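You operate a simulated robot arm through the tools that you are given. There is no shell and no other tool.

Carry out the task below with a simulated robot arm. There is one attempt and no reset: what you move stays moved.

Task
Leak-test the bottle in the test well; green well if it holds, red if it leaks.
Fine: purple plug in, white tap open, pump to 30-60 mbar, tap shut, hold 10 s, vent by the red button, plug back. Set down upright: small bottle.

Only the result counts: the job must be done as asked and must still hold three seconds after the hand-in. Knocking over, shifting, dropping, spilling or breaking anything else fails it.

Robot
A 7-joint arm with a fingered hand, fixed in place. Base frame: the origin is at the foot of the arm, x ahead of it, y to its left, z up. Readings come in m, rad, newtons and seconds.
With the tool pointing down near the work surface it reaches from about 0.34 to 0.82 m from the base axis. Its first joint turns from -2.007 to 2.007 rad. Payload 5 kg.
The tool frame sits at the grasp point between the pads (the TCP): z along the fingers, y along the line on which they close. The tips reach 0.032 m beyond it. Largest opening 0.16 m; the body of the gripper starts 0.089 m behind the TCP. The gripper is a hand of 4 fingers: y runs from the thumb to the fingers, the wrist lies at [0, 0, -0.267] in the tool frame, and closing takes about 1.5 s.
Orientation is that of the tool frame in the base frame, as [roll, pitch, yaw] about the fixed x, y, z axes, in that order (R = Rz(yaw) Ry(pitch) Rx(roll)). With the fingers straight down and closing along the base's y, the tool's x points along the base's -x, its y along +y and its z along -z.

Tools
- The arm moves only by the tool nudge_tool. Its argument "steps" is a list of rows, each a list of 7 numbers: the shift along the tool's x, y, z in units of 20 mm (1.0 is 20 mm), then the turn, a rotation vector about the tool's x, y, z in units of 6 degrees (1.0 is 6 degrees), then the gripper command, from -1 (shut) to 1 (fully open), values between in proportion. In form: [[tx, ty, tz, rx, ry, rz, grip], ...]. A call has 1 to 20 rows; each row shifts and turns the commanded pose from where the row before left it, along the tool's axes as they then stand. A call with a number of a shift or a turn outside -1 to 1 is refused whole. A row lasts 0.2 s, in which the tool goes at most 0.05 m and 0.15 rad; a call with a longer step from one row to the next is refused whole, and so is a gripper value outside its range. A pose out of reach is approached as far as the arm can. The call stops where the force on the tool passes 40 N (or 10 N more than at its start, if that is more) or the arm is blocked; 0.2 s more then pass. The fingers move at their own pace (about 0.108 m/s each) and stop on an object; they squeeze with about 29 N. The grip force told is the motor's: it shows also when the fingers shut on nothing. Time passes only in rows, and 0.2 s behind the last, so rows that do not move let the fingers close. It gives the time, the measured TCP pose, the force on the tool (base axes), the opening and the grip force at its end, in the units of the frame above (readings bear some noise), with the torque about the TCP (base axes, N m) and any sound that the robot's microphone picked up.
- Cameras (640 x 400 px; columns grow to the right, rows downward): "scene" is fixed at [0.3997, -0.6509, 1.6494]; the picture's right is [0.40, 0.91, 0.00], its down [0.80, -0.35, -0.48] and it looks along [-0.44, 0.20, -0.87] (base axes); focal length 214 px, centre (320, 200). "wrist" rides on the gripper at [0.08, -0.004, -0.114] in the tool frame; the picture's right is [0.05, 1.00, 0.00], its down [-0.82, 0.04, -0.58] and it looks along [-0.58, 0.03, 0.82] (tool axes); focal length 265 px, centre (320, 200). There is no depth. A picture from a camera that has moved, and an enlarged one, comes with that camera's place and axes in the base frame and with its lens.
- capture(camera): a new picture of that camera. It takes no simulated time.
- slide_trunk(by): slides the trunk up (or, below 0, down) by that many m; the arm rides with it, the base frame stays. It gives what a move gives, with no picture.
- preshape(shape): the hand has 4 fingers and takes this shape, open, in about a second: jaw (thumb against the fingers, like two jaws); tri (thumb and two fingers); tip (a fingertip pinch); poke (one finger out to press); point (the index stretched); flat (the hand flat); cup (the hand cupped); fist (a fist). The gripper value then closes the fingers along that shape, each until it touches; the sizes above hold for jaw. It gives what a move gives, with no picture.
- enlarge(camera, box): a new picture of the part [left, top, right, bottom] of that camera's present view, enlarged. It takes no simulated time.
- finish_job(): hands the job in; it is judged then, once.

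Places have to be worked out from the pictures, the camera data and where the tool is seen. Open the gripper and draw the arm clear of the work before you hand the job in, unless the task says otherwise.

The tools are called after "Request:" as name(argument=value, ...) on one line, values as JSON. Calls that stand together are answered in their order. nudge_tool: Moves the arm, as the interface text tells. Its arguments: {"type":"object","properties":{"steps":{"type":"array","items":{"type":"array","items":{"type":"number"}}}},"required":["steps"]} The other tools are called the same way: slide_trunk (by) slides the trunk up or down; preshape (shape) gives the hand a shape; capture (camera) takes a picture; enlarge (camera, box) takes an enlarged picture of a part of a camera's view; finish_job () hands the job in.

At the start:

```text
time: 0.0
ee_pos: [0.1098, -0.448, 1.3686]
tool_rot: [-3.139, 0.0, 3.141]
force: [0.1, 0.6, -0.7]
wrist_torque: [-0.01, 0.02, -0.02]
opening: 0.1598
finger_force: 0.1
shape: jaw
trunk travel left (down, up): [-0.925, 0.065]
```

scene: 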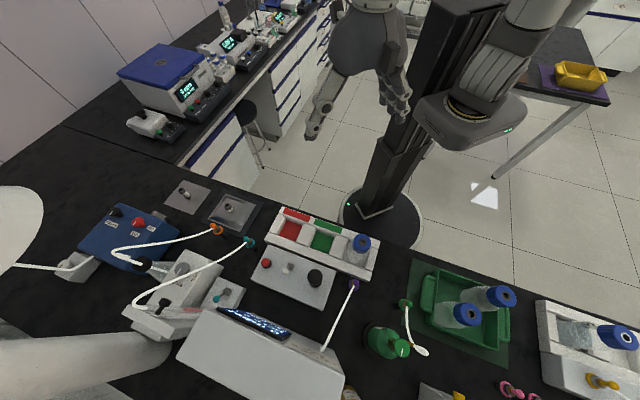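
wrist: 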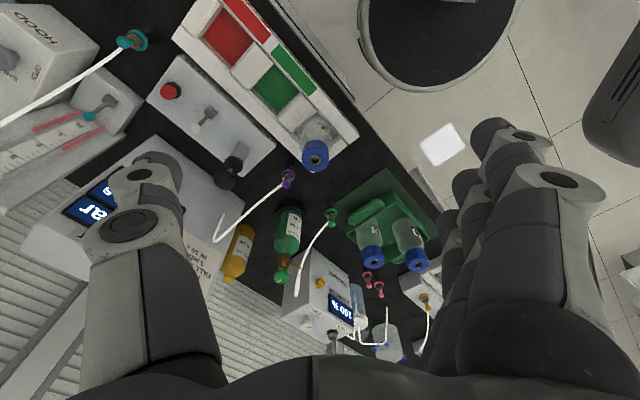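

I see a bench with a three-well rack (red, green, test well holding a small bottle), a valve block with a red button, white tap and black knob/pump. I'll enlarge the views to understand the details first.

Request:
enlarge(camera="scene", box=[180, 190, 440, 360])

Request:
enlarge(camera="wrist", box=[100, 0, 420, 200])

Request:
enlarge(camera="scene", box=[0, 170, 280, 345])

Request:
enlarge(camera="scene", box=[340, 240, 640, 400])

```text
2.35 times, centred on (310, 275) of scene
camera zoom: at [0.3997, -0.6509, 1.6494], right [0.4, 0.91, 0.0], down [0.8, -0.35, -0.48], along [-0.44, 0.2, -0.87], focal length 505 px, centre (344, 24)
```

zoom: 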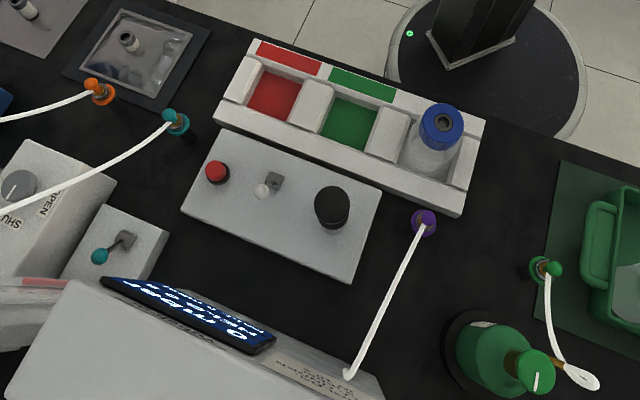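

```text
2.00 times, centred on (260, 100) of wrist
camera zoom: at [0.0288, -0.4511, 1.4818], right [-0.05, 1.0, 0.0], down [0.82, 0.04, 0.58], along [0.58, 0.03, -0.82], focal length 531 px, centre (440, 400)
```

zoom: 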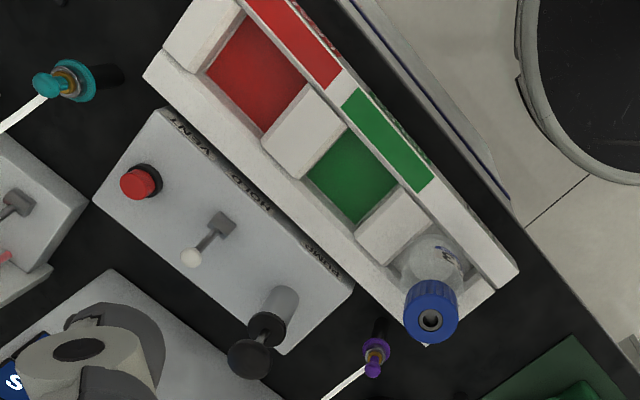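

```text
2.29 times, centred on (140, 258) of scene
camera zoom: at [0.3997, -0.6509, 1.6494], right [0.4, 0.91, 0.0], down [0.8, -0.35, -0.48], along [-0.44, 0.2, -0.87], focal length 490 px, centre (731, 69)
```

zoom: 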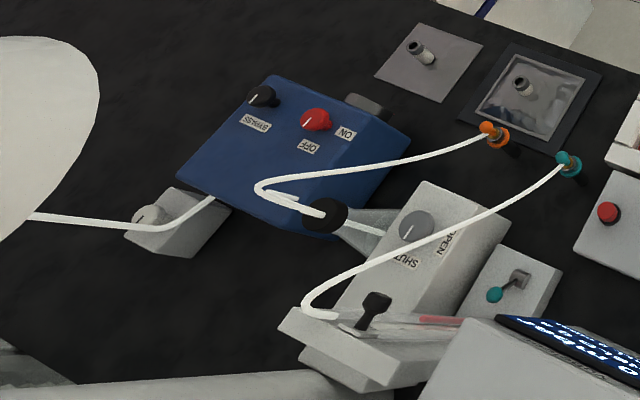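

```text
2.13 times, centred on (490, 320) of scene
camera zoom: at [0.3997, -0.6509, 1.6494], right [0.4, 0.91, 0.0], down [0.8, -0.35, -0.48], along [-0.44, 0.2, -0.87], focal length 458 px, centre (-43, -56)
```

zoom: 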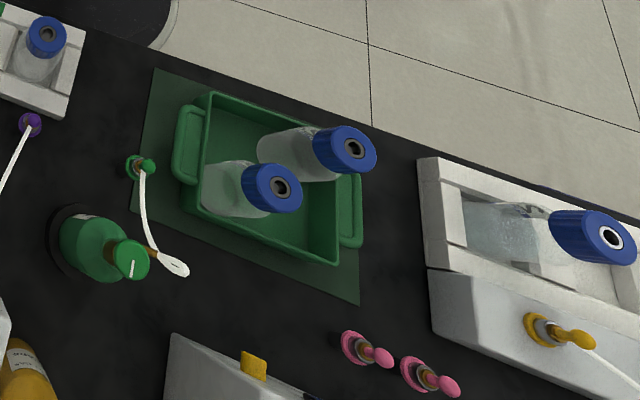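

The triangulation puts the bench at y≈-0.5..-0.75 with the red button near (0.174,-0.750,0.915), pump knob near (0.305,-0.625,1.037), tap ball (0.237,-0.698,0.953), bottle cap (0.264,-0.450,1.014) and purple plug (0.355,-0.513,0.92). I'll zoom in more for details and the display.

Request:
enlarge(camera="scene", box=[205, 290, 315, 360])

Request:
enlarge(camera="wrist", box=[140, 60, 280, 150])

Request:
enlarge(camera="wrist", box=[0, 140, 240, 290])

Request:
enlarge(camera="wrist", box=[200, 110, 360, 210])

Request:
enlarge(camera="scene", box=[245, 240, 345, 310])

Request:
enlarge(camera="scene", box=[325, 225, 425, 300])

```text
5.71 times, centred on (260, 325) of scene
camera zoom: at [0.3997, -0.6509, 1.6494], right [0.4, 0.91, 0.0], down [0.8, -0.35, -0.48], along [-0.44, 0.2, -0.87], focal length 1226 px, centre (663, -514)
```

zoom: 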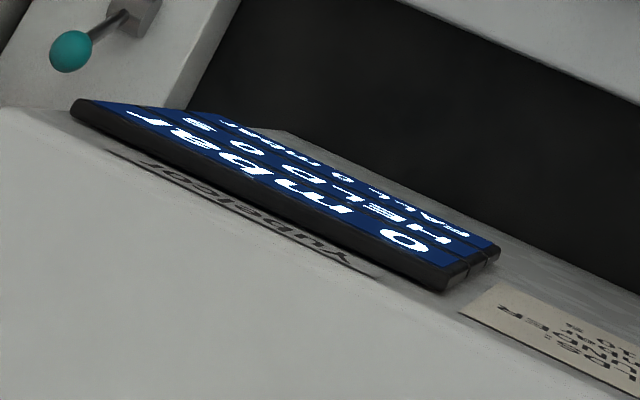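

```text
4.44 times, centred on (210, 105) of wrist
camera zoom: at [0.0288, -0.4511, 1.4818], right [-0.05, 1.0, 0.0], down [0.82, 0.04, 0.58], along [0.58, 0.03, -0.82], focal length 1180 px, centre (809, 622)
```

zoom: 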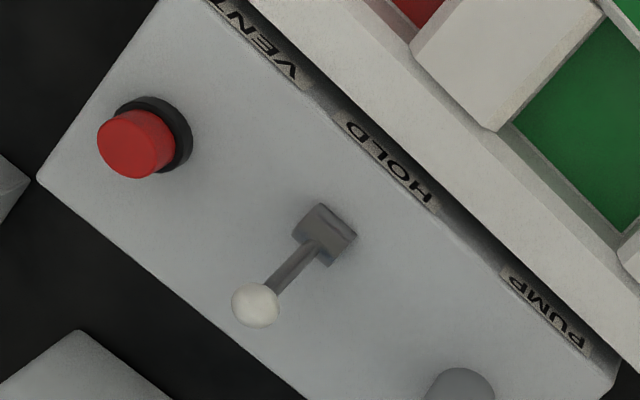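

```text
2.67 times, centred on (120, 215) of wrist
camera zoom: at [0.0288, -0.4511, 1.4818], right [-0.05, 1.0, 0.0], down [0.82, 0.04, 0.58], along [0.58, 0.03, -0.82], focal length 708 px, centre (853, 160)
```

zoom: 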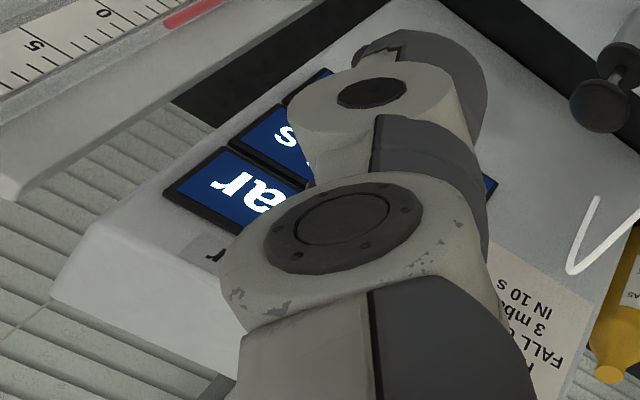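

```text
4.00 times, centred on (280, 160) of wrist
camera zoom: at [0.0288, -0.4511, 1.4818], right [-0.05, 1.0, 0.0], down [0.82, 0.04, 0.58], along [0.58, 0.03, -0.82], focal length 1062 px, centre (480, 360)
```

zoom: 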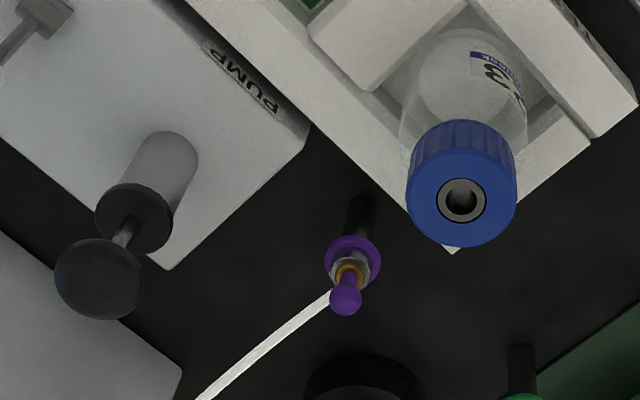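

```text
5.71 times, centred on (295, 275) of scene
camera zoom: at [0.3997, -0.6509, 1.6494], right [0.4, 0.91, 0.0], down [0.8, -0.35, -0.48], along [-0.44, 0.2, -0.87], focal length 1226 px, centre (463, -229)
```

zoom: 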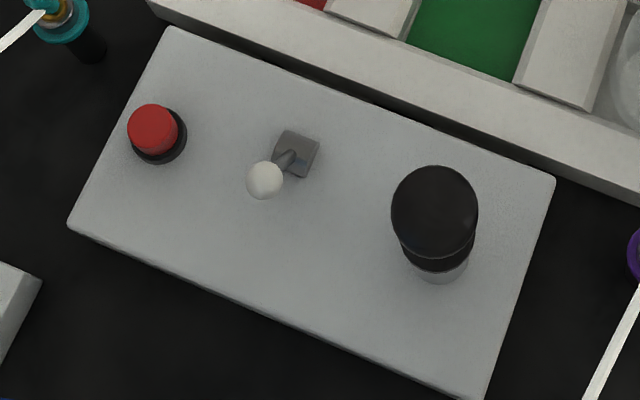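

```text
5.33 times, centred on (375, 262) of scene
camera zoom: at [0.3997, -0.6509, 1.6494], right [0.4, 0.91, 0.0], down [0.8, -0.35, -0.48], along [-0.44, 0.2, -0.87], focal length 1144 px, centre (27, -133)
```

zoom: 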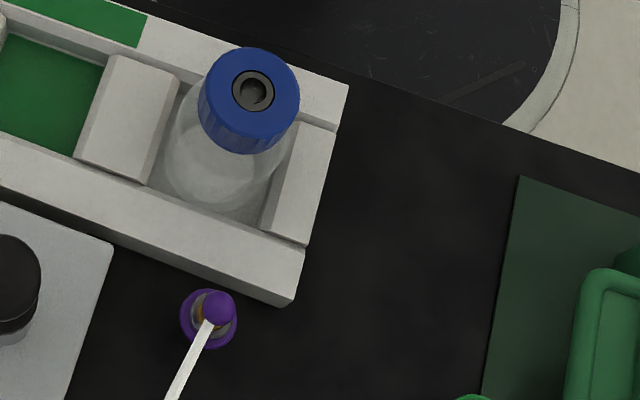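

The display reads "0 mbar / HELD 0 s / FALL 0 mbar" and the bench is turned 45° to the base (box long axis along (0.707,0.707)). I'll turn the tool by 45° so it closes along the bench's long axis and the wrist camera looks across the bench, staying high.

Request:
nudge_tool(steps=[[0, 0, 0, 0, 0, 1, 1], [0, 0, 0, 0, 0, 1, 1], [0, 0, 0, 0, 0, 1, 1], [0, 0, 0, 0, 0, 1, 1], [0, 0, 0, 0, 0, 1, 1], [0, 0, 0, 0, 0, 1, 1], [0, 0, 0, 0, 0, 1, 1], [0, 0, 0, 0, 0, 0.5, 1], [0, 0, 0, 0, 0, 0, 1]])

```text
time: 2.0
ee_pos: [0.1088, -0.4484, 1.3659]
tool_rot: [-3.141, -0.001, 2.355]
force: [0.3, 0.3, 0.3]
wrist_torque: [0.04, -0.04, -0.02]
opening: 0.1598
finger_force: 0.0
shape: jaw
out of reach, approached as far as the arm can: row 3
trunk travel left (down, up): [-0.925, 0.065]
```

The rotation is done; tool yaw is now 2.355. I'll slide the trunk down 0.15 m to bring the arm into a more comfortable working height (tips would be at about z=1.18, above everything).

Request:
slide_trunk(by=-0.15)

Request:
capture(camera="wrist")

Request:
capture(camera="scene")

```text
time: 3.8
ee_pos: [0.1097, -0.448, 1.216]
tool_rot: [3.141, 0.0, 2.356]
force: [0.1, -0.3, -0.3]
wrist_torque: [-0.02, -0.02, 0.02]
opening: 0.1599
finger_force: 0.0
shape: jaw
trunk travel left (down, up): [-0.775, 0.215]
```

```text
taken
camera wrist: at [0.0494, -0.3936, 1.3284], right [0.67, 0.74, 0.0], down [0.61, -0.55, 0.58], along [0.43, -0.39, -0.82], focal length 265 px, centre (320, 200)
```

wrist: 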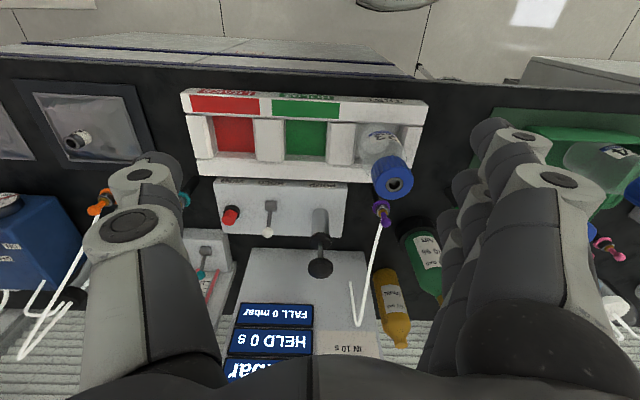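

```text
taken
```

scene: 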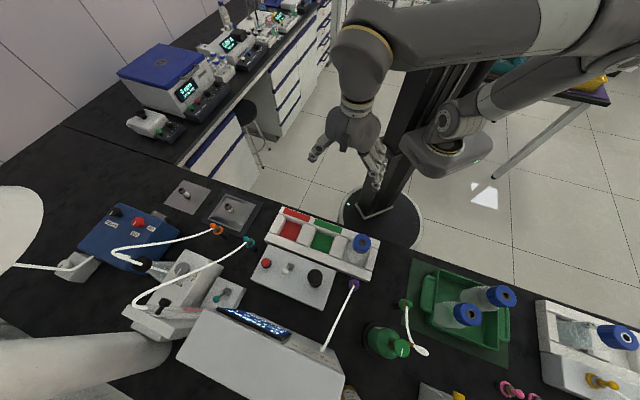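

Now the wrist view shows the rack, valve block and display well. I'll enlarge the important areas.

Request:
enlarge(camera="wrist", box=[200, 160, 360, 260])

Request:
enlarge(camera="wrist", box=[340, 110, 440, 240])

Request:
enlarge(camera="wrist", box=[170, 80, 440, 200])

Request:
enlarge(camera="wrist", box=[210, 240, 420, 370])

```text
4.00 times, centred on (280, 210) of wrist
camera zoom: at [0.0494, -0.3936, 1.3284], right [0.67, 0.74, 0.0], down [0.61, -0.55, 0.58], along [0.43, -0.39, -0.82], focal length 1062 px, centre (480, 160)
```

zoom: 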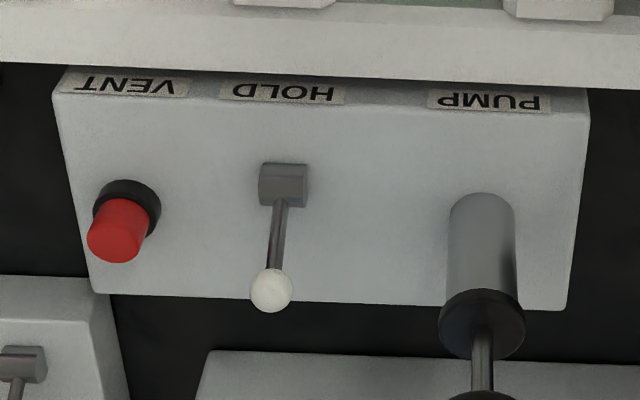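

```text
3.08 times, centred on (390, 175) of wrist
camera zoom: at [0.0494, -0.3936, 1.3284], right [0.67, 0.74, 0.0], down [0.61, -0.55, 0.58], along [0.43, -0.39, -0.82], focal length 817 px, centre (105, 277)
```

zoom: 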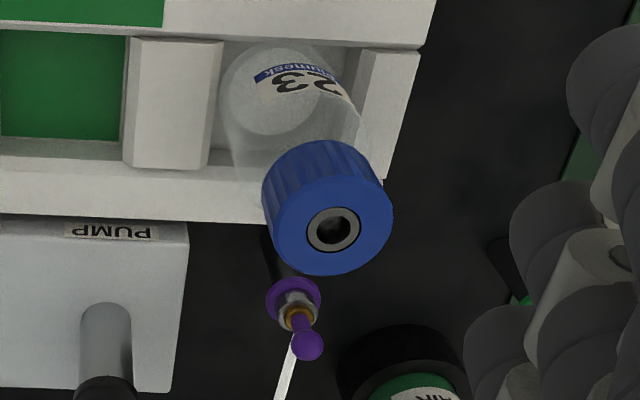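

```text
2.37 times, centred on (305, 140) of wrist
camera zoom: at [0.0494, -0.3936, 1.3284], right [0.67, 0.74, 0.0], down [0.61, -0.55, 0.58], along [0.43, -0.39, -0.82], focal length 629 px, centre (356, 342)
```

zoom: 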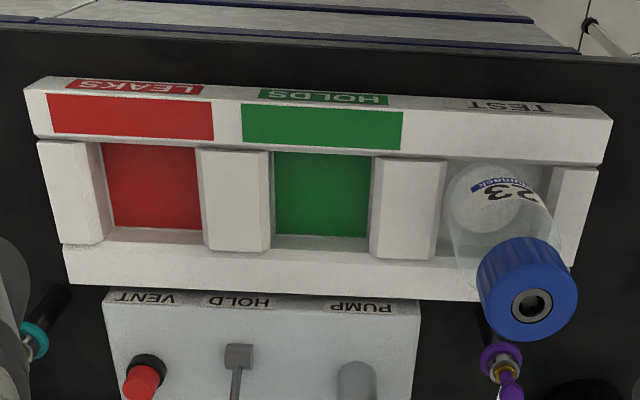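

```text
3.05 times, centred on (315, 305) of wrist
camera zoom: at [0.0494, -0.3936, 1.3284], right [0.67, 0.74, 0.0], down [0.61, -0.55, 0.58], along [0.43, -0.39, -0.82], focal length 809 px, centre (335, -120)
```

zoom: 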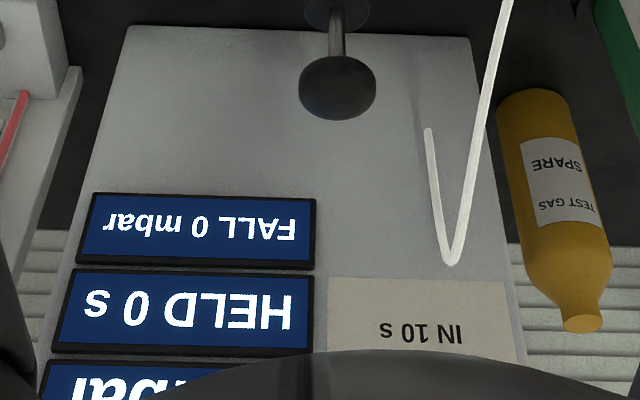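

Rack labels read LEAKS (red), HOLDS (green), TEST; block labels VENT, HOLD, PUMP. Now I'll zoom tightly on the purple plug and the cap hole from both cameras to triangulate precisely.

Request:
enlarge(camera="wrist", box=[364, 190, 404, 230])

Request:
enlarge(camera="scene", box=[334, 270, 374, 310])

Request:
enlarge(camera="scene", box=[340, 225, 380, 265])

Request:
enlarge(camera="wrist", box=[370, 155, 420, 205])

Request:
enlarge(camera="wrist", box=[295, 200, 345, 285])

```text
10.00 times, centred on (384, 210) of wrist
camera zoom: at [0.0494, -0.3936, 1.3284], right [0.67, 0.74, 0.0], down [0.61, -0.55, 0.58], along [0.43, -0.39, -0.82], focal length 2654 px, centre (-320, 100)
```

zoom: 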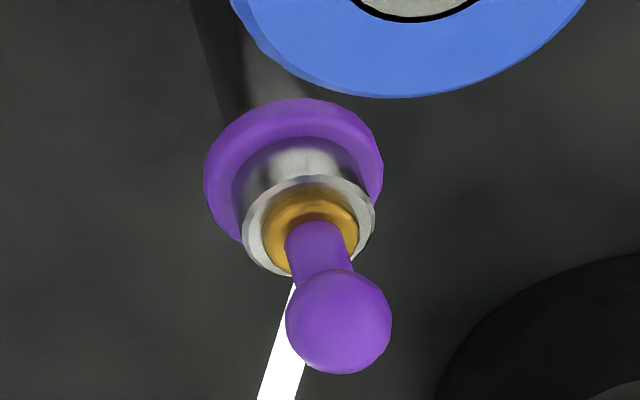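

```text
10.00 times, centred on (354, 290) of scene
camera zoom: at [0.3997, -0.6509, 1.6494], right [0.4, 0.91, 0.0], down [0.8, -0.35, -0.48], along [-0.44, 0.2, -0.87], focal length 2145 px, centre (-20, -700)
```

zoom: 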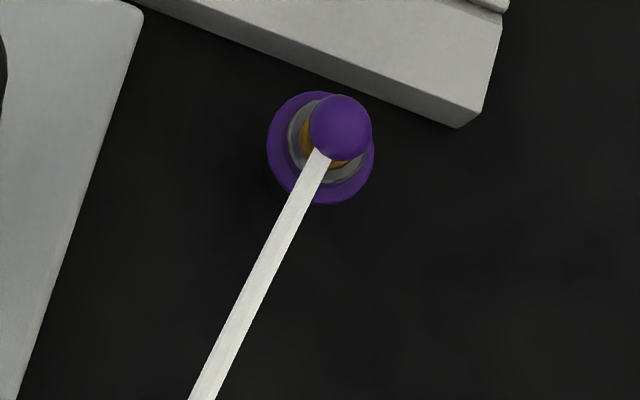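

```text
10.00 times, centred on (360, 245) of scene
camera zoom: at [0.3997, -0.6509, 1.6494], right [0.4, 0.91, 0.0], down [0.8, -0.35, -0.48], along [-0.44, 0.2, -0.87], focal length 2145 px, centre (-80, -250)
```

zoom: 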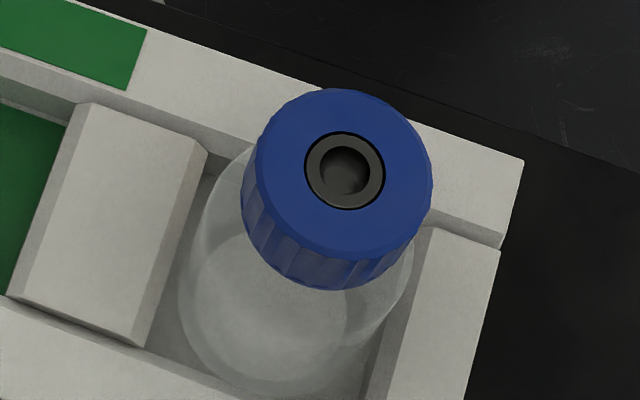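

```text
8.00 times, centred on (395, 180) of wrist
camera zoom: at [0.0494, -0.3936, 1.3284], right [0.67, 0.74, 0.0], down [0.61, -0.55, 0.58], along [0.43, -0.39, -0.82], focal length 2123 px, centre (-280, 360)
```

zoom: 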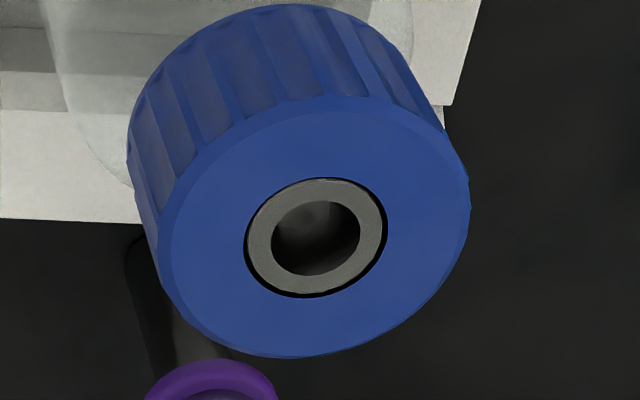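

```text
4.71 times, centred on (320, 242) of wrist
camera zoom: at [0.0494, -0.3936, 1.3284], right [0.67, 0.74, 0.0], down [0.61, -0.55, 0.58], along [0.43, -0.39, -0.82], focal length 1249 px, centre (320, 0)
```

zoom: 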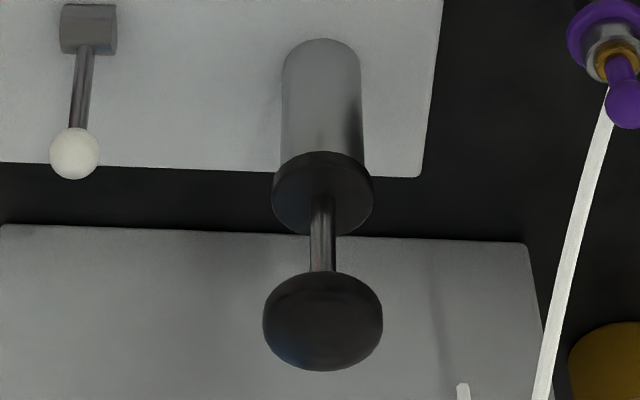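

The ball of the plug is at about (0.357,-0.512,0.962) with the silver rim at z≈0.935, so the grip must be high on the ball. I'll test how the hand closes in free air first: jaw closed, then picture.

Request:
nudge_tool(steps=[[0, 0, 0, 0, 0, 0, -1], [0, 0, 0, 0, 0, 0, -1], [0, 0, 0, 0, 0, 0, -1], [0, 0, 0, 0, 0, 0, -1], [0, 0, 0, 0, 0, 0, -1], [0, 0, 0, 0, 0, 0, -1], [0, 0, 0, 0, 0, 0, -1], [0, 0, 0, 0, 0, 0, -1], [0, 0, 0, 0, 0, 0, -1]])

Request:
capture(camera="wrist")

Request:
enlarge(camera="scene", box=[260, 60, 440, 220])

```text
time: 5.8
ee_pos: [0.11, -0.4487, 1.2148]
tool_rot: [-3.14, 0.0, 2.356]
force: [-1.1, -0.1, 0.5]
wrist_torque: [0.01, 0.01, 0.04]
opening: 0.0
finger_force: 29.2
shape: jaw
trunk travel left (down, up): [-0.775, 0.215]
```

```text
taken
camera wrist: at [0.0495, -0.3937, 1.3284], right [0.67, 0.74, 0.0], down [0.61, -0.55, 0.58], along [0.43, -0.39, -0.82], focal length 265 px, centre (320, 200)
```

wrist: 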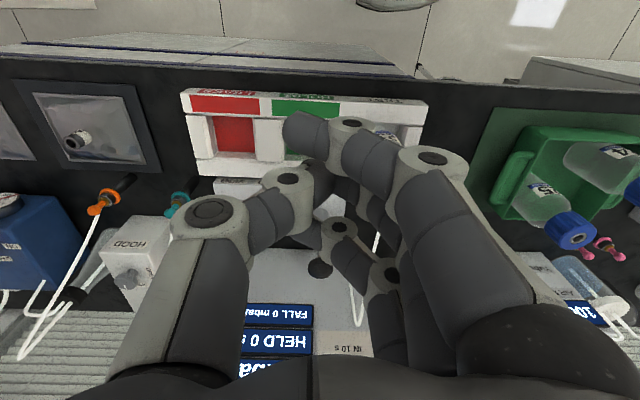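

```text
2.50 times, centred on (350, 140) of scene
camera zoom: at [0.3997, -0.6509, 1.6494], right [0.4, 0.91, 0.0], down [0.8, -0.35, -0.48], along [-0.44, 0.2, -0.87], focal length 536 px, centre (245, 350)
```

zoom: 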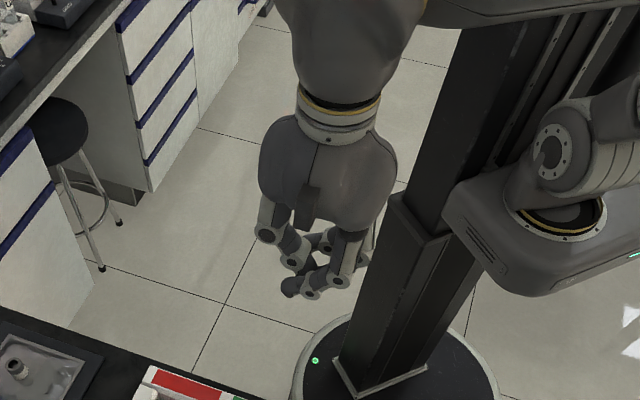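

In jaw the fingers interlace when empty, so for the small plug ball a fingertip pinch looks better. I'll try the "tip" shape and check its geometry in the wrist view, first open, then closed.

Request:
preshape(shape="tip")

Request:
capture(camera="wrist")

```text
time: 6.7
ee_pos: [0.1104, -0.4486, 1.215]
tool_rot: [-3.141, -0.002, 2.356]
force: [0.3, -0.3, 0.0]
wrist_torque: [0.03, 0.0, -0.03]
opening: 0.1597
finger_force: 0.1
shape: tip
trunk travel left (down, up): [-0.775, 0.215]
```

```text
taken
camera wrist: at [0.0495, -0.3936, 1.3284], right [0.67, 0.74, 0.0], down [0.61, -0.55, 0.58], along [0.43, -0.39, -0.82], focal length 265 px, centre (320, 200)
```

wrist: 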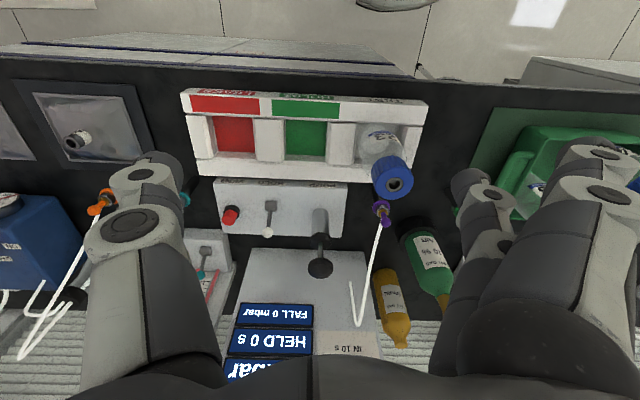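

Now close the tip pinch in free air to see where the fingertips meet.

Request:
nudge_tool(steps=[[0, 0, 0, 0, 0, 0, -0.8], [0, 0, 0, 0, 0, 0, -0.8], [0, 0, 0, 0, 0, 0, -0.8], [0, 0, 0, 0, 0, 0, -0.8], [0, 0, 0, 0, 0, 0, -0.8], [0, 0, 0, 0, 0, 0, -0.8], [0, 0, 0, 0, 0, 0, -0.8], [0, 0, 0, 0, 0, 0, -0.8], [0, 0, 0, 0, 0, 0, -0.8]])

Request:
capture(camera="wrist")

Request:
enlarge(camera="scene", box=[300, 100, 420, 200])

```text
time: 8.7
ee_pos: [0.1102, -0.4479, 1.215]
tool_rot: [-3.142, -0.001, 2.356]
force: [-0.9, 0.6, 0.1]
wrist_torque: [0.0, 0.01, 0.0]
opening: 0.0163
finger_force: 0.1
shape: tip
trunk travel left (down, up): [-0.775, 0.215]
```

```text
taken
camera wrist: at [0.0495, -0.3937, 1.3284], right [0.67, 0.74, 0.0], down [0.61, -0.55, 0.58], along [0.43, -0.39, -0.82], focal length 265 px, centre (320, 200)
```

wrist: 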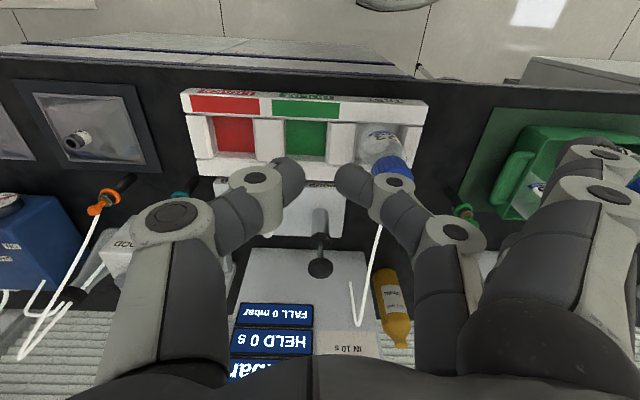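

```text
4.00 times, centred on (360, 150) of scene
camera zoom: at [0.3997, -0.6509, 1.6494], right [0.4, 0.91, 0.0], down [0.8, -0.35, -0.48], along [-0.44, 0.2, -0.87], focal length 858 px, centre (160, 400)
```

zoom: 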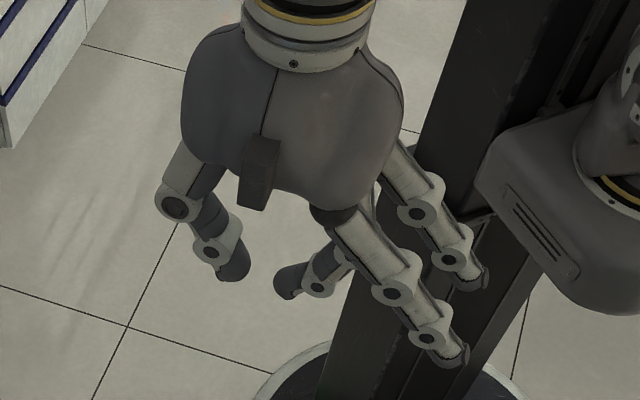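

The tip pinch closes thumb against one finger near the TCP with the other fingers staying wide. I'll travel at the present height to above the purple plug (u=-0.110, v=0.6145 → (0.3566,-0.5124)), then lower to z≈1.06 and check the view.

Request:
nudge_tool(steps=[[-1, 0.585, 0, 0, 0, 0, -0.2], [-1, 0.585, 0, 0, 0, 0, -0.2], [-1, 0.585, 0, 0, 0, 0, -0.2], [-1, 0.585, 0, 0, 0, 0, -0.2], [-1, 0.585, 0, 0, 0, 0, -0.2], [-1, 0.585, 0, 0, 0, 0, -0.2], [-1, 0.585, 0, 0, 0, 0, -0.2], [-1, 0.585, 0, 0, 0, 0, -0.2], [-1, 0.585, 0, 0, 0, 0, -0.2], [-1, 0.585, 0, 0, 0, 0, -0.2], [-1, 0.585, 0, 0, 0, 0, -0.2], [0, 0, 0, 0, 0, 0, -0.2], [0, 0, 0, 0, 0, 0, -0.2]])

Request:
capture(camera="wrist")

Request:
capture(camera="scene")

```text
time: 11.4
ee_pos: [0.3576, -0.513, 1.2165]
tool_rot: [3.141, 0.0, 2.356]
force: [0.0, 0.1, 0.2]
wrist_torque: [0.02, -0.02, 0.0]
opening: 0.0634
finger_force: 0.0
shape: tip
trunk travel left (down, up): [-0.775, 0.215]
```

```text
taken
camera wrist: at [0.2964, -0.459, 1.3287], right [0.67, 0.74, 0.0], down [0.61, -0.55, 0.58], along [0.43, -0.39, -0.82], focal length 265 px, centre (320, 200)
```

wrist: 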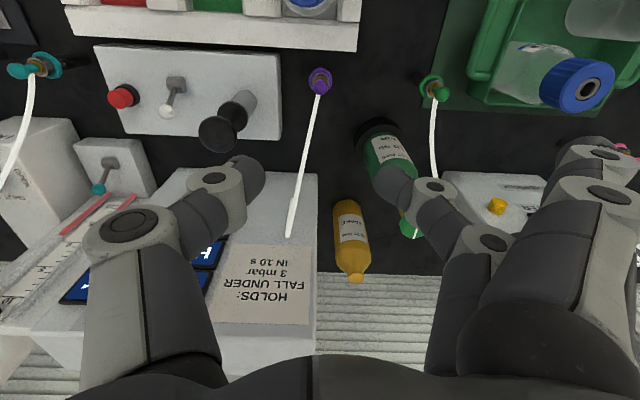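

```text
taken
```

scene: 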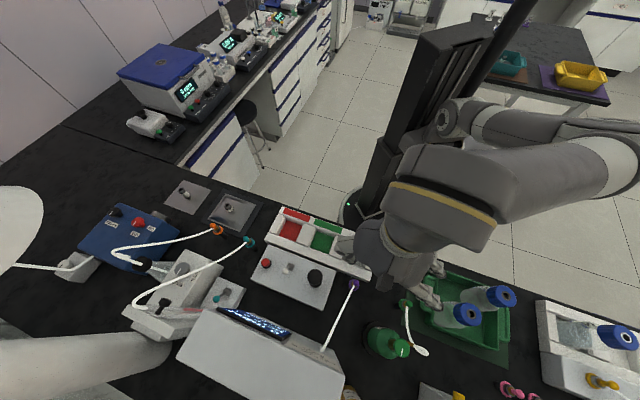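

The label says "HOLDS: FALL UNDER 3 mbar IN 10 s". The two idle fingers would come near the green plug at this yaw, so I turn the tool back by 48° so they point over free bench between plug and rack, and re-look.

Request:
nudge_tool(steps=[[0, 0, 0, 0, 0, -1, -0.4], [0, 0, 0, 0, 0, -1, -0.4], [0, 0, 0, 0, 0, -1, -0.4], [0, 0, 0, 0, 0, -1, -0.4], [0, 0, 0, 0, 0, -1, -0.4], [0, 0, 0, 0, 0, -1, -0.4], [0, 0, 0, 0, 0, -1, -0.4], [0, 0, 0, 0, 0, -1, -0.4], [0, 0, 0, 0, 0, 0, -0.4], [0, 0, 0, 0, 0, 0, -0.4]])

Request:
capture(camera="wrist")

Request:
capture(camera="scene")

```text
time: 13.7
ee_pos: [0.3577, -0.5125, 1.2152]
tool_rot: [3.141, -0.001, -3.09]
force: [0.7, 0.1, 0.2]
wrist_torque: [0.02, 0.0, 0.02]
opening: 0.0484
finger_force: 0.1
shape: tip
trunk travel left (down, up): [-0.775, 0.215]
```

```text
taken
camera wrist: at [0.2755, -0.5204, 1.3285], right [-0.1, 0.99, 0.0], down [0.81, 0.09, 0.58], along [0.57, 0.06, -0.82], focal length 265 px, centre (320, 200)
```

wrist: 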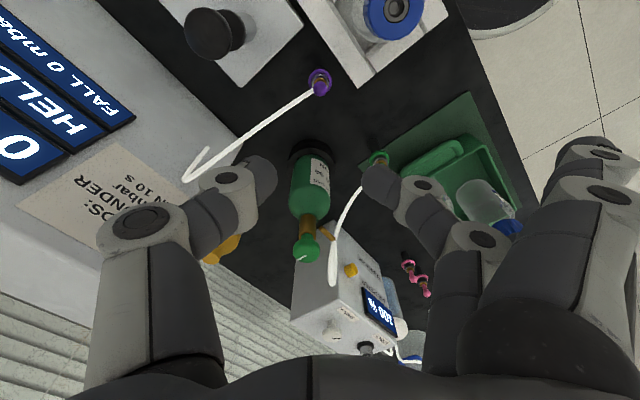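

```text
taken
```

scene: 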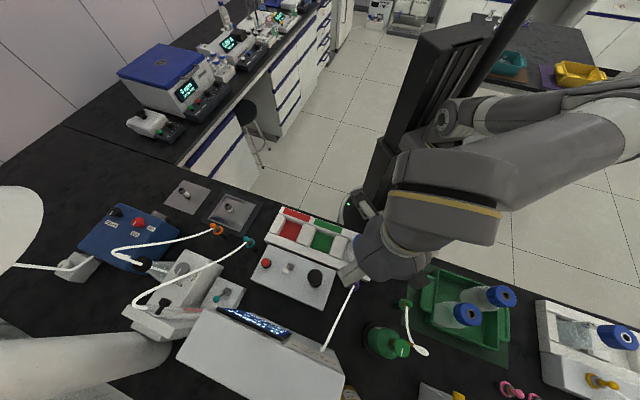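

The idle fingers now point over free bench. I'll lower with the trunk by 0.15 m (tips then at about z=1.04, still above the plug ball at 0.97 and all near objects on that footprint).

Request:
slide_trunk(by=-0.13)

Request:
capture(camera="wrist")

Request:
capture(camera="scene")

```text
time: 15.2
ee_pos: [0.3561, -0.5132, 1.0858]
tool_rot: [3.141, 0.001, -3.09]
force: [-0.7, 0.2, -0.6]
wrist_torque: [0.01, 0.0, 0.0]
opening: 0.0486
finger_force: 0.0
shape: tip
trunk travel left (down, up): [-0.645, 0.345]
```

```text
taken
camera wrist: at [0.2755, -0.5203, 1.1986], right [-0.1, 0.99, 0.0], down [0.81, 0.08, 0.58], along [0.57, 0.06, -0.82], focal length 265 px, centre (320, 200)
```

wrist: 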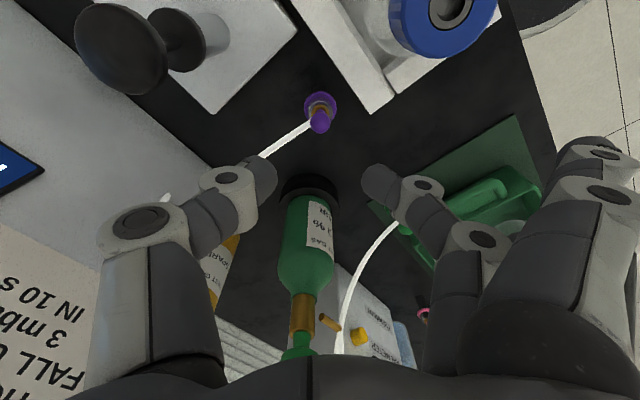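

```text
taken
```

scene: 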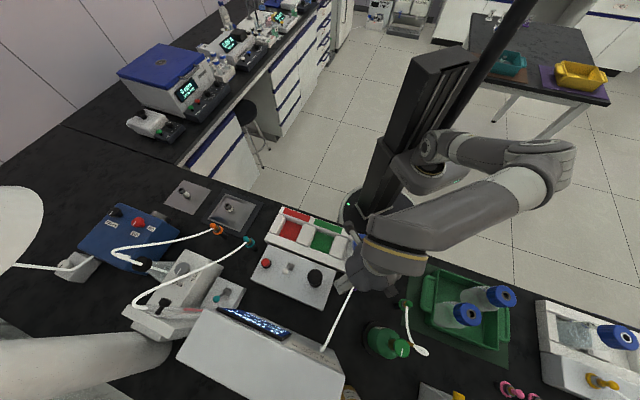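

Everything is clear. The plug ball appears at (321,120), where the projection for a ball exactly under the TCP predicts (320,121). I'll enlarge to confirm before descending.

Request:
enlarge(camera="wrist", box=[290, 80, 350, 140])

```text
6.67 times, centred on (320, 110) of wrist
camera zoom: at [0.2755, -0.5203, 1.1986], right [-0.1, 0.99, 0.0], down [0.81, 0.08, 0.58], along [0.57, 0.06, -0.82], focal length 1769 px, centre (320, 800)
```

zoom: 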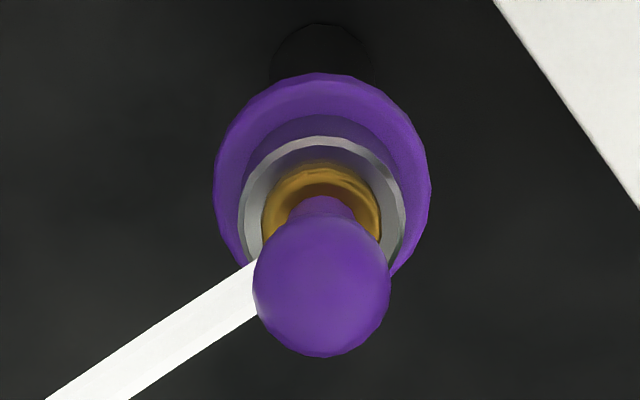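

Ball centre is aligned to within ~2 mm; I correct by 1.6 mm in tool -x and descend to TCP z≈0.972 with the pinch open ~0.05 m.

Request:
nudge_tool(steps=[[-0.08, 0, 1, 0, 0, 0, -0.4], [0, 0, 1, 0, 0, 0, -0.4], [0, 0, 1, 0, 0, 0, -0.4], [0, 0, 0.8, 0, 0, 0, -0.4], [0, 0, 0.8, 0, 0, 0, -0.4], [0, 0, 0, 0, 0, 0, -0.4]])

Request:
capture(camera="wrist")

Request:
enlarge(camera="scene", box=[320, 220, 440, 300])

```text
time: 16.6
ee_pos: [0.3566, -0.5129, 0.9932]
tool_rot: [3.141, 0.001, -3.09]
force: [0.5, -1.1, -0.2]
wrist_torque: [-0.02, -0.01, -0.01]
opening: 0.0483
finger_force: 0.1
shape: tip
trunk travel left (down, up): [-0.645, 0.345]
```

```text
taken
camera wrist: at [0.2764, -0.5207, 1.1064], right [-0.1, 0.99, 0.0], down [0.81, 0.08, 0.58], along [0.57, 0.06, -0.82], focal length 265 px, centre (320, 200)
```

wrist: 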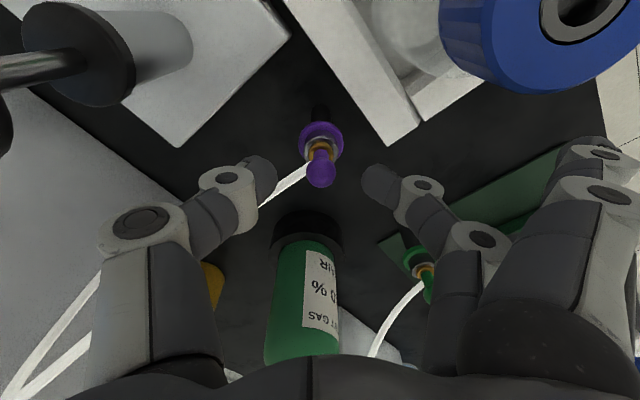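

```text
5.00 times, centred on (380, 260) of scene
camera zoom: at [0.3997, -0.6509, 1.6494], right [0.4, 0.91, 0.0], down [0.8, -0.35, -0.48], along [-0.44, 0.2, -0.87], focal length 1072 px, centre (20, -100)
```

zoom: 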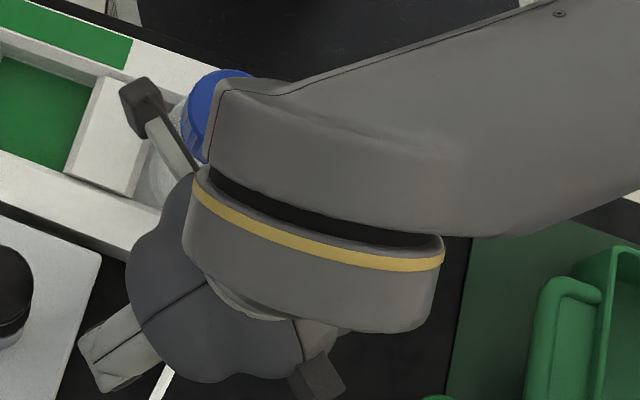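

Thumb and finger straddle the ball symmetrically. Descend the remaining 21 mm and close the pinch.

Request:
nudge_tool(steps=[[0, 0, 0.55, 0, 0, 0, -0.4], [0, 0, 0.5, 0, 0, 0, -0.4], [0, 0, 0, 0, 0, 0, -0.4]])

Request:
enlarge(camera="wrist", box=[220, 120, 420, 245])

```text
time: 17.4
ee_pos: [0.3564, -0.5122, 0.9735]
tool_rot: [3.141, 0.0, -3.09]
force: [-0.7, -0.2, -0.4]
wrist_torque: [0.01, 0.03, -0.01]
opening: 0.0485
finger_force: 0.0
shape: tip
trunk travel left (down, up): [-0.645, 0.345]
```

```text
3.20 times, centred on (320, 182) of wrist
camera zoom: at [0.2758, -0.5204, 1.0857], right [-0.1, 0.99, 0.0], down [0.81, 0.08, 0.58], along [0.57, 0.06, -0.82], focal length 849 px, centre (320, 256)
```

zoom: 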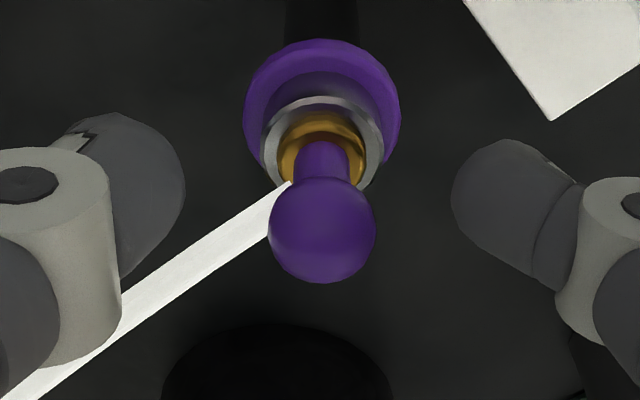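

The ball sits between the fingertips. Closing the pinch.

Request:
nudge_tool(steps=[[0, 0, 0, 0, 0, 0, -1], [0, 0, 0, 0, 0, 0, -1], [0, 0, 0, 0, 0, 0, -1], [0, 0, 0, 0, 0, 0, -1], [0, 0, 0, 0, 0, 0, -1], [0, 0, 0, 0, 0, 0, -1]])

Request:
enlarge(camera="wrist", box=[220, 120, 420, 245])

```text
time: 18.8
ee_pos: [0.3551, -0.5125, 0.9739]
tool_rot: [3.141, -0.002, -3.089]
force: [0.1, 0.3, 0.0]
wrist_torque: [0.0, 0.02, -0.03]
opening: 0.0059
finger_force: 28.6
shape: tip
trunk travel left (down, up): [-0.645, 0.345]
```

```text
3.20 times, centred on (320, 182) of wrist
camera zoom: at [0.2758, -0.5205, 1.0858], right [-0.1, 0.99, 0.0], down [0.81, 0.08, 0.58], along [0.57, 0.06, -0.82], focal length 849 px, centre (320, 256)
```

zoom: 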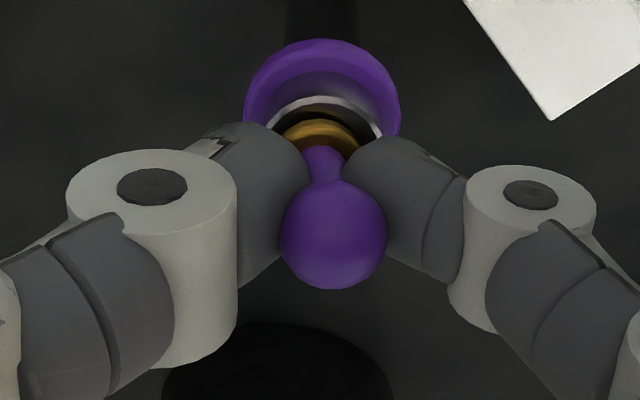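

Grip force is 28.6 N with the fingertips on the neck under the ball. I'll lift slowly by 30 mm and look at what comes with it.

Request:
nudge_tool(steps=[[0, 0, -0.3, 0, 0, 0, -1], [0, 0, -0.4, 0, 0, 0, -1], [0, 0, -0.4, 0, 0, 0, -1], [0, 0, -0.4, 0, 0, 0, -1], [0, 0, 0, 0, 0, 0, -1]])

Request:
enlarge(camera="wrist", box=[220, 100, 420, 225])

```text
time: 20.0
ee_pos: [0.3561, -0.5129, 1.003]
tool_rot: [3.141, -0.001, -3.088]
force: [0.3, -0.5, -0.6]
wrist_torque: [0.0, 0.01, 0.01]
opening: 0.0059
finger_force: 29.5
shape: tip
trunk travel left (down, up): [-0.645, 0.345]
```

```text
3.20 times, centred on (320, 162) of wrist
camera zoom: at [0.2763, -0.5199, 1.1149], right [-0.1, 0.99, 0.0], down [0.81, 0.09, 0.58], along [0.57, 0.06, -0.82], focal length 849 px, centre (320, 320)
```

zoom: 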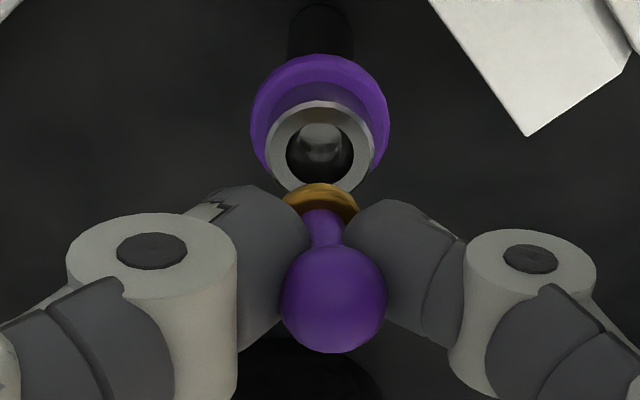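

The plug came out of its socket (gold collar, neck and ball); the silver/purple socket stays. I'll raise further and zoom to judge the plug's tilt and stem in the hand.

Request:
nudge_tool(steps=[[0, 0, -1, 0, 0, 0, -1], [0, 0, -1, 0, 0, 0, -1], [0, 0, -1, 0, 0, 0, -1], [0, 0, -1, 0, 0, 0, -1], [0, 0, -1, 0, 0, 0, -1], [0, 0, 0, 0, 0, 0, -1]])

Request:
enlarge(camera="wrist", box=[270, 130, 370, 230])

Request:
enlarge(camera="scene", box=[320, 220, 440, 320])

```text
time: 21.4
ee_pos: [0.3595, -0.5121, 1.1028]
tool_rot: [3.142, 0.001, -3.088]
force: [-0.2, 0.0, -0.4]
wrist_torque: [0.01, 0.0, 0.0]
opening: 0.0061
finger_force: 28.8
shape: tip
trunk travel left (down, up): [-0.645, 0.345]
```

```text
4.00 times, centred on (320, 180) of wrist
camera zoom: at [0.278, -0.5204, 1.2164], right [-0.1, 0.99, 0.0], down [0.81, 0.08, 0.58], along [0.57, 0.06, -0.82], focal length 1062 px, centre (320, 280)
```

zoom: 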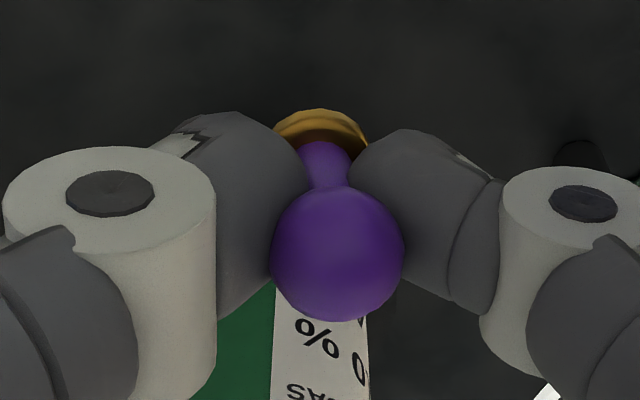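

```text
4.00 times, centred on (380, 270) of scene
camera zoom: at [0.3997, -0.6509, 1.6494], right [0.4, 0.91, 0.0], down [0.8, -0.35, -0.48], along [-0.44, 0.2, -0.87], focal length 858 px, centre (80, -80)
```

zoom: 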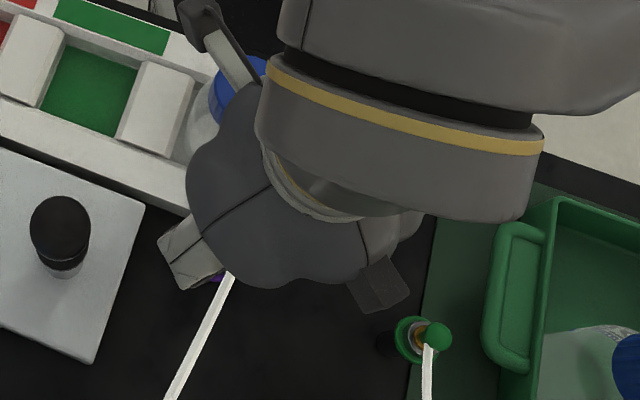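

The plug has no long stem (collar is its bottom end), and it leans only ~4–5° toward the finger side. Now I move it above the bottle cap hole at the same height (cap top 1.014, plug bottom ≈1.06) and look.

Request:
nudge_tool(steps=[[0.4, 0.3, 0, 0, 0, 0, -1], [0.8, 0.6, 0, 0, 0, 0, -1], [0.9, 0.7, 0, 0, 0, 0, -1], [0.9, 0.7, 0, -0.35, 0, 0, -1], [0.9, 0.65, 0, -0.4, 0, 0, -1], [0.65, 0.46, 0, 0, 0, 0, -1], [0, 0, 0, 0, 0, 0, -1], [0, 0, 0, 0, 0, 0, -1]])

Request:
capture(camera="wrist")

Request:
enlarge(camera="wrist", box=[270, 110, 370, 210])

Request:
capture(camera="scene")

```text
time: 23.2
ee_pos: [0.2648, -0.4488, 1.1043]
tool_rot: [3.062, 0.001, -3.091]
force: [-0.3, -0.2, -1.0]
wrist_torque: [-0.03, 0.02, -0.02]
opening: 0.0059
finger_force: 29.2
shape: tip
trunk travel left (down, up): [-0.645, 0.345]
```

```text
taken
camera wrist: at [0.1836, -0.4654, 1.2164], right [-0.1, 0.99, 0.08], down [0.81, 0.04, 0.58], along [0.57, 0.12, -0.81], focal length 265 px, centre (320, 200)
```

wrist: 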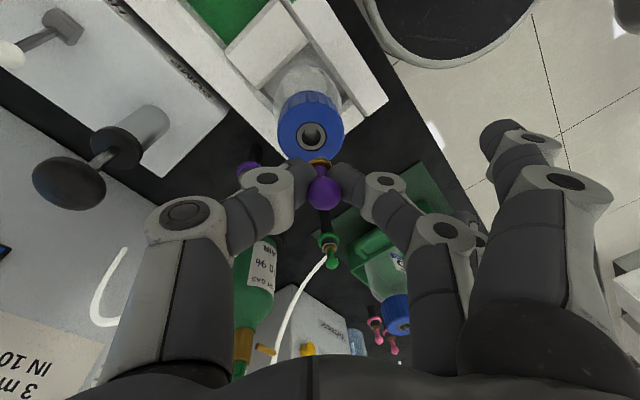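

```text
4.00 times, centred on (320, 160) of wrist
camera zoom: at [0.1836, -0.4654, 1.2164], right [-0.1, 0.99, 0.08], down [0.81, 0.04, 0.58], along [0.57, 0.12, -0.81], focal length 1062 px, centre (320, 360)
```

zoom: 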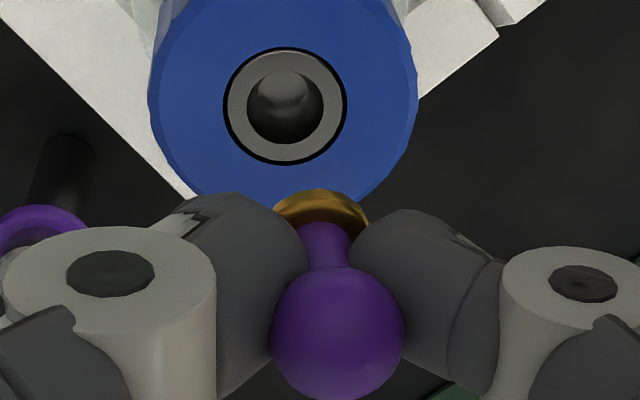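

```text
taken
```

scene: 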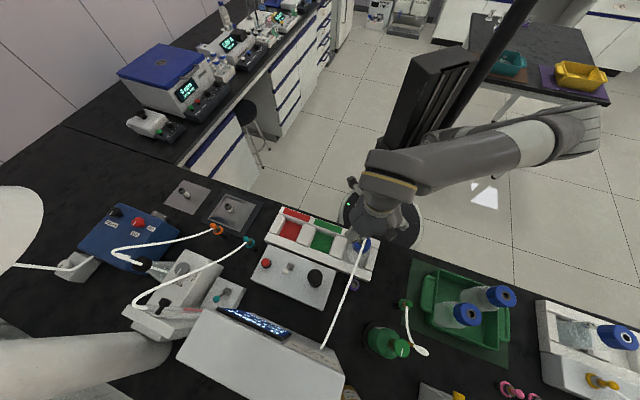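

From this view the hole centre is at about (0.264,-0.448) and the plug's collar at y≈-0.4456, so I shift 2.5 mm toward -y while lowering straight down by 42 mm, leaving about 1 cm, then re-check.

Request:
nudge_tool(steps=[[0, -0.1, 0.7, 0, 0, 0, -1], [0, -0.1, 0.7, 0, 0, 0, -1], [0, -0.092, 0.68, 0, 0, 0, -1], [0, 0, 0, 0, 0, 0, -1], [0, 0, 0, 0, 0, 0, -1]])

Request:
enlarge(camera="wrist", box=[270, 110, 370, 210])

Request:
enlarge(camera="scene", box=[320, 180, 440, 280])

```text
time: 24.4
ee_pos: [0.2632, -0.4519, 1.0617]
tool_rot: [3.064, 0.0, -3.089]
force: [-0.9, 1.0, 0.0]
wrist_torque: [-0.01, 0.03, -0.01]
opening: 0.0059
finger_force: 29.3
shape: tip
trunk travel left (down, up): [-0.645, 0.345]
```

```text
4.00 times, centred on (320, 160) of wrist
camera zoom: at [0.1835, -0.4686, 1.1742], right [-0.1, 0.99, 0.08], down [0.81, 0.04, 0.58], along [0.57, 0.12, -0.81], focal length 1062 px, centre (320, 360)
```

zoom: 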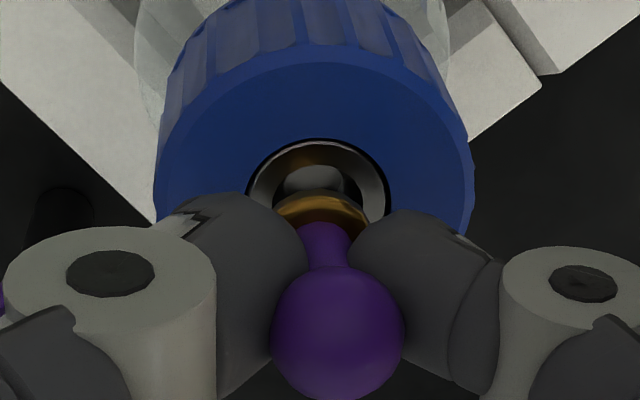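

```text
4.00 times, centred on (380, 230) of scene
camera zoom: at [0.3997, -0.6509, 1.6494], right [0.4, 0.91, 0.0], down [0.8, -0.35, -0.48], along [-0.44, 0.2, -0.87], focal length 858 px, centre (80, 80)
```

zoom: 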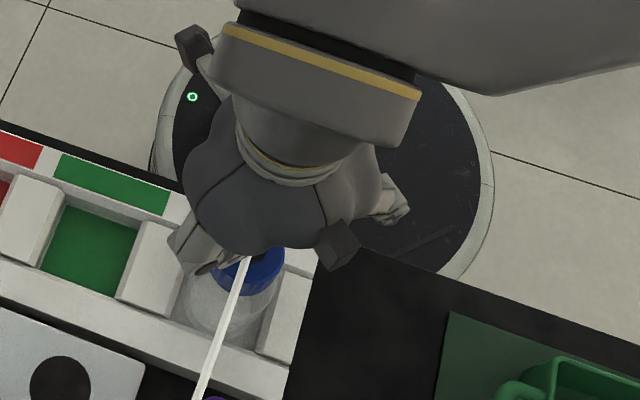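

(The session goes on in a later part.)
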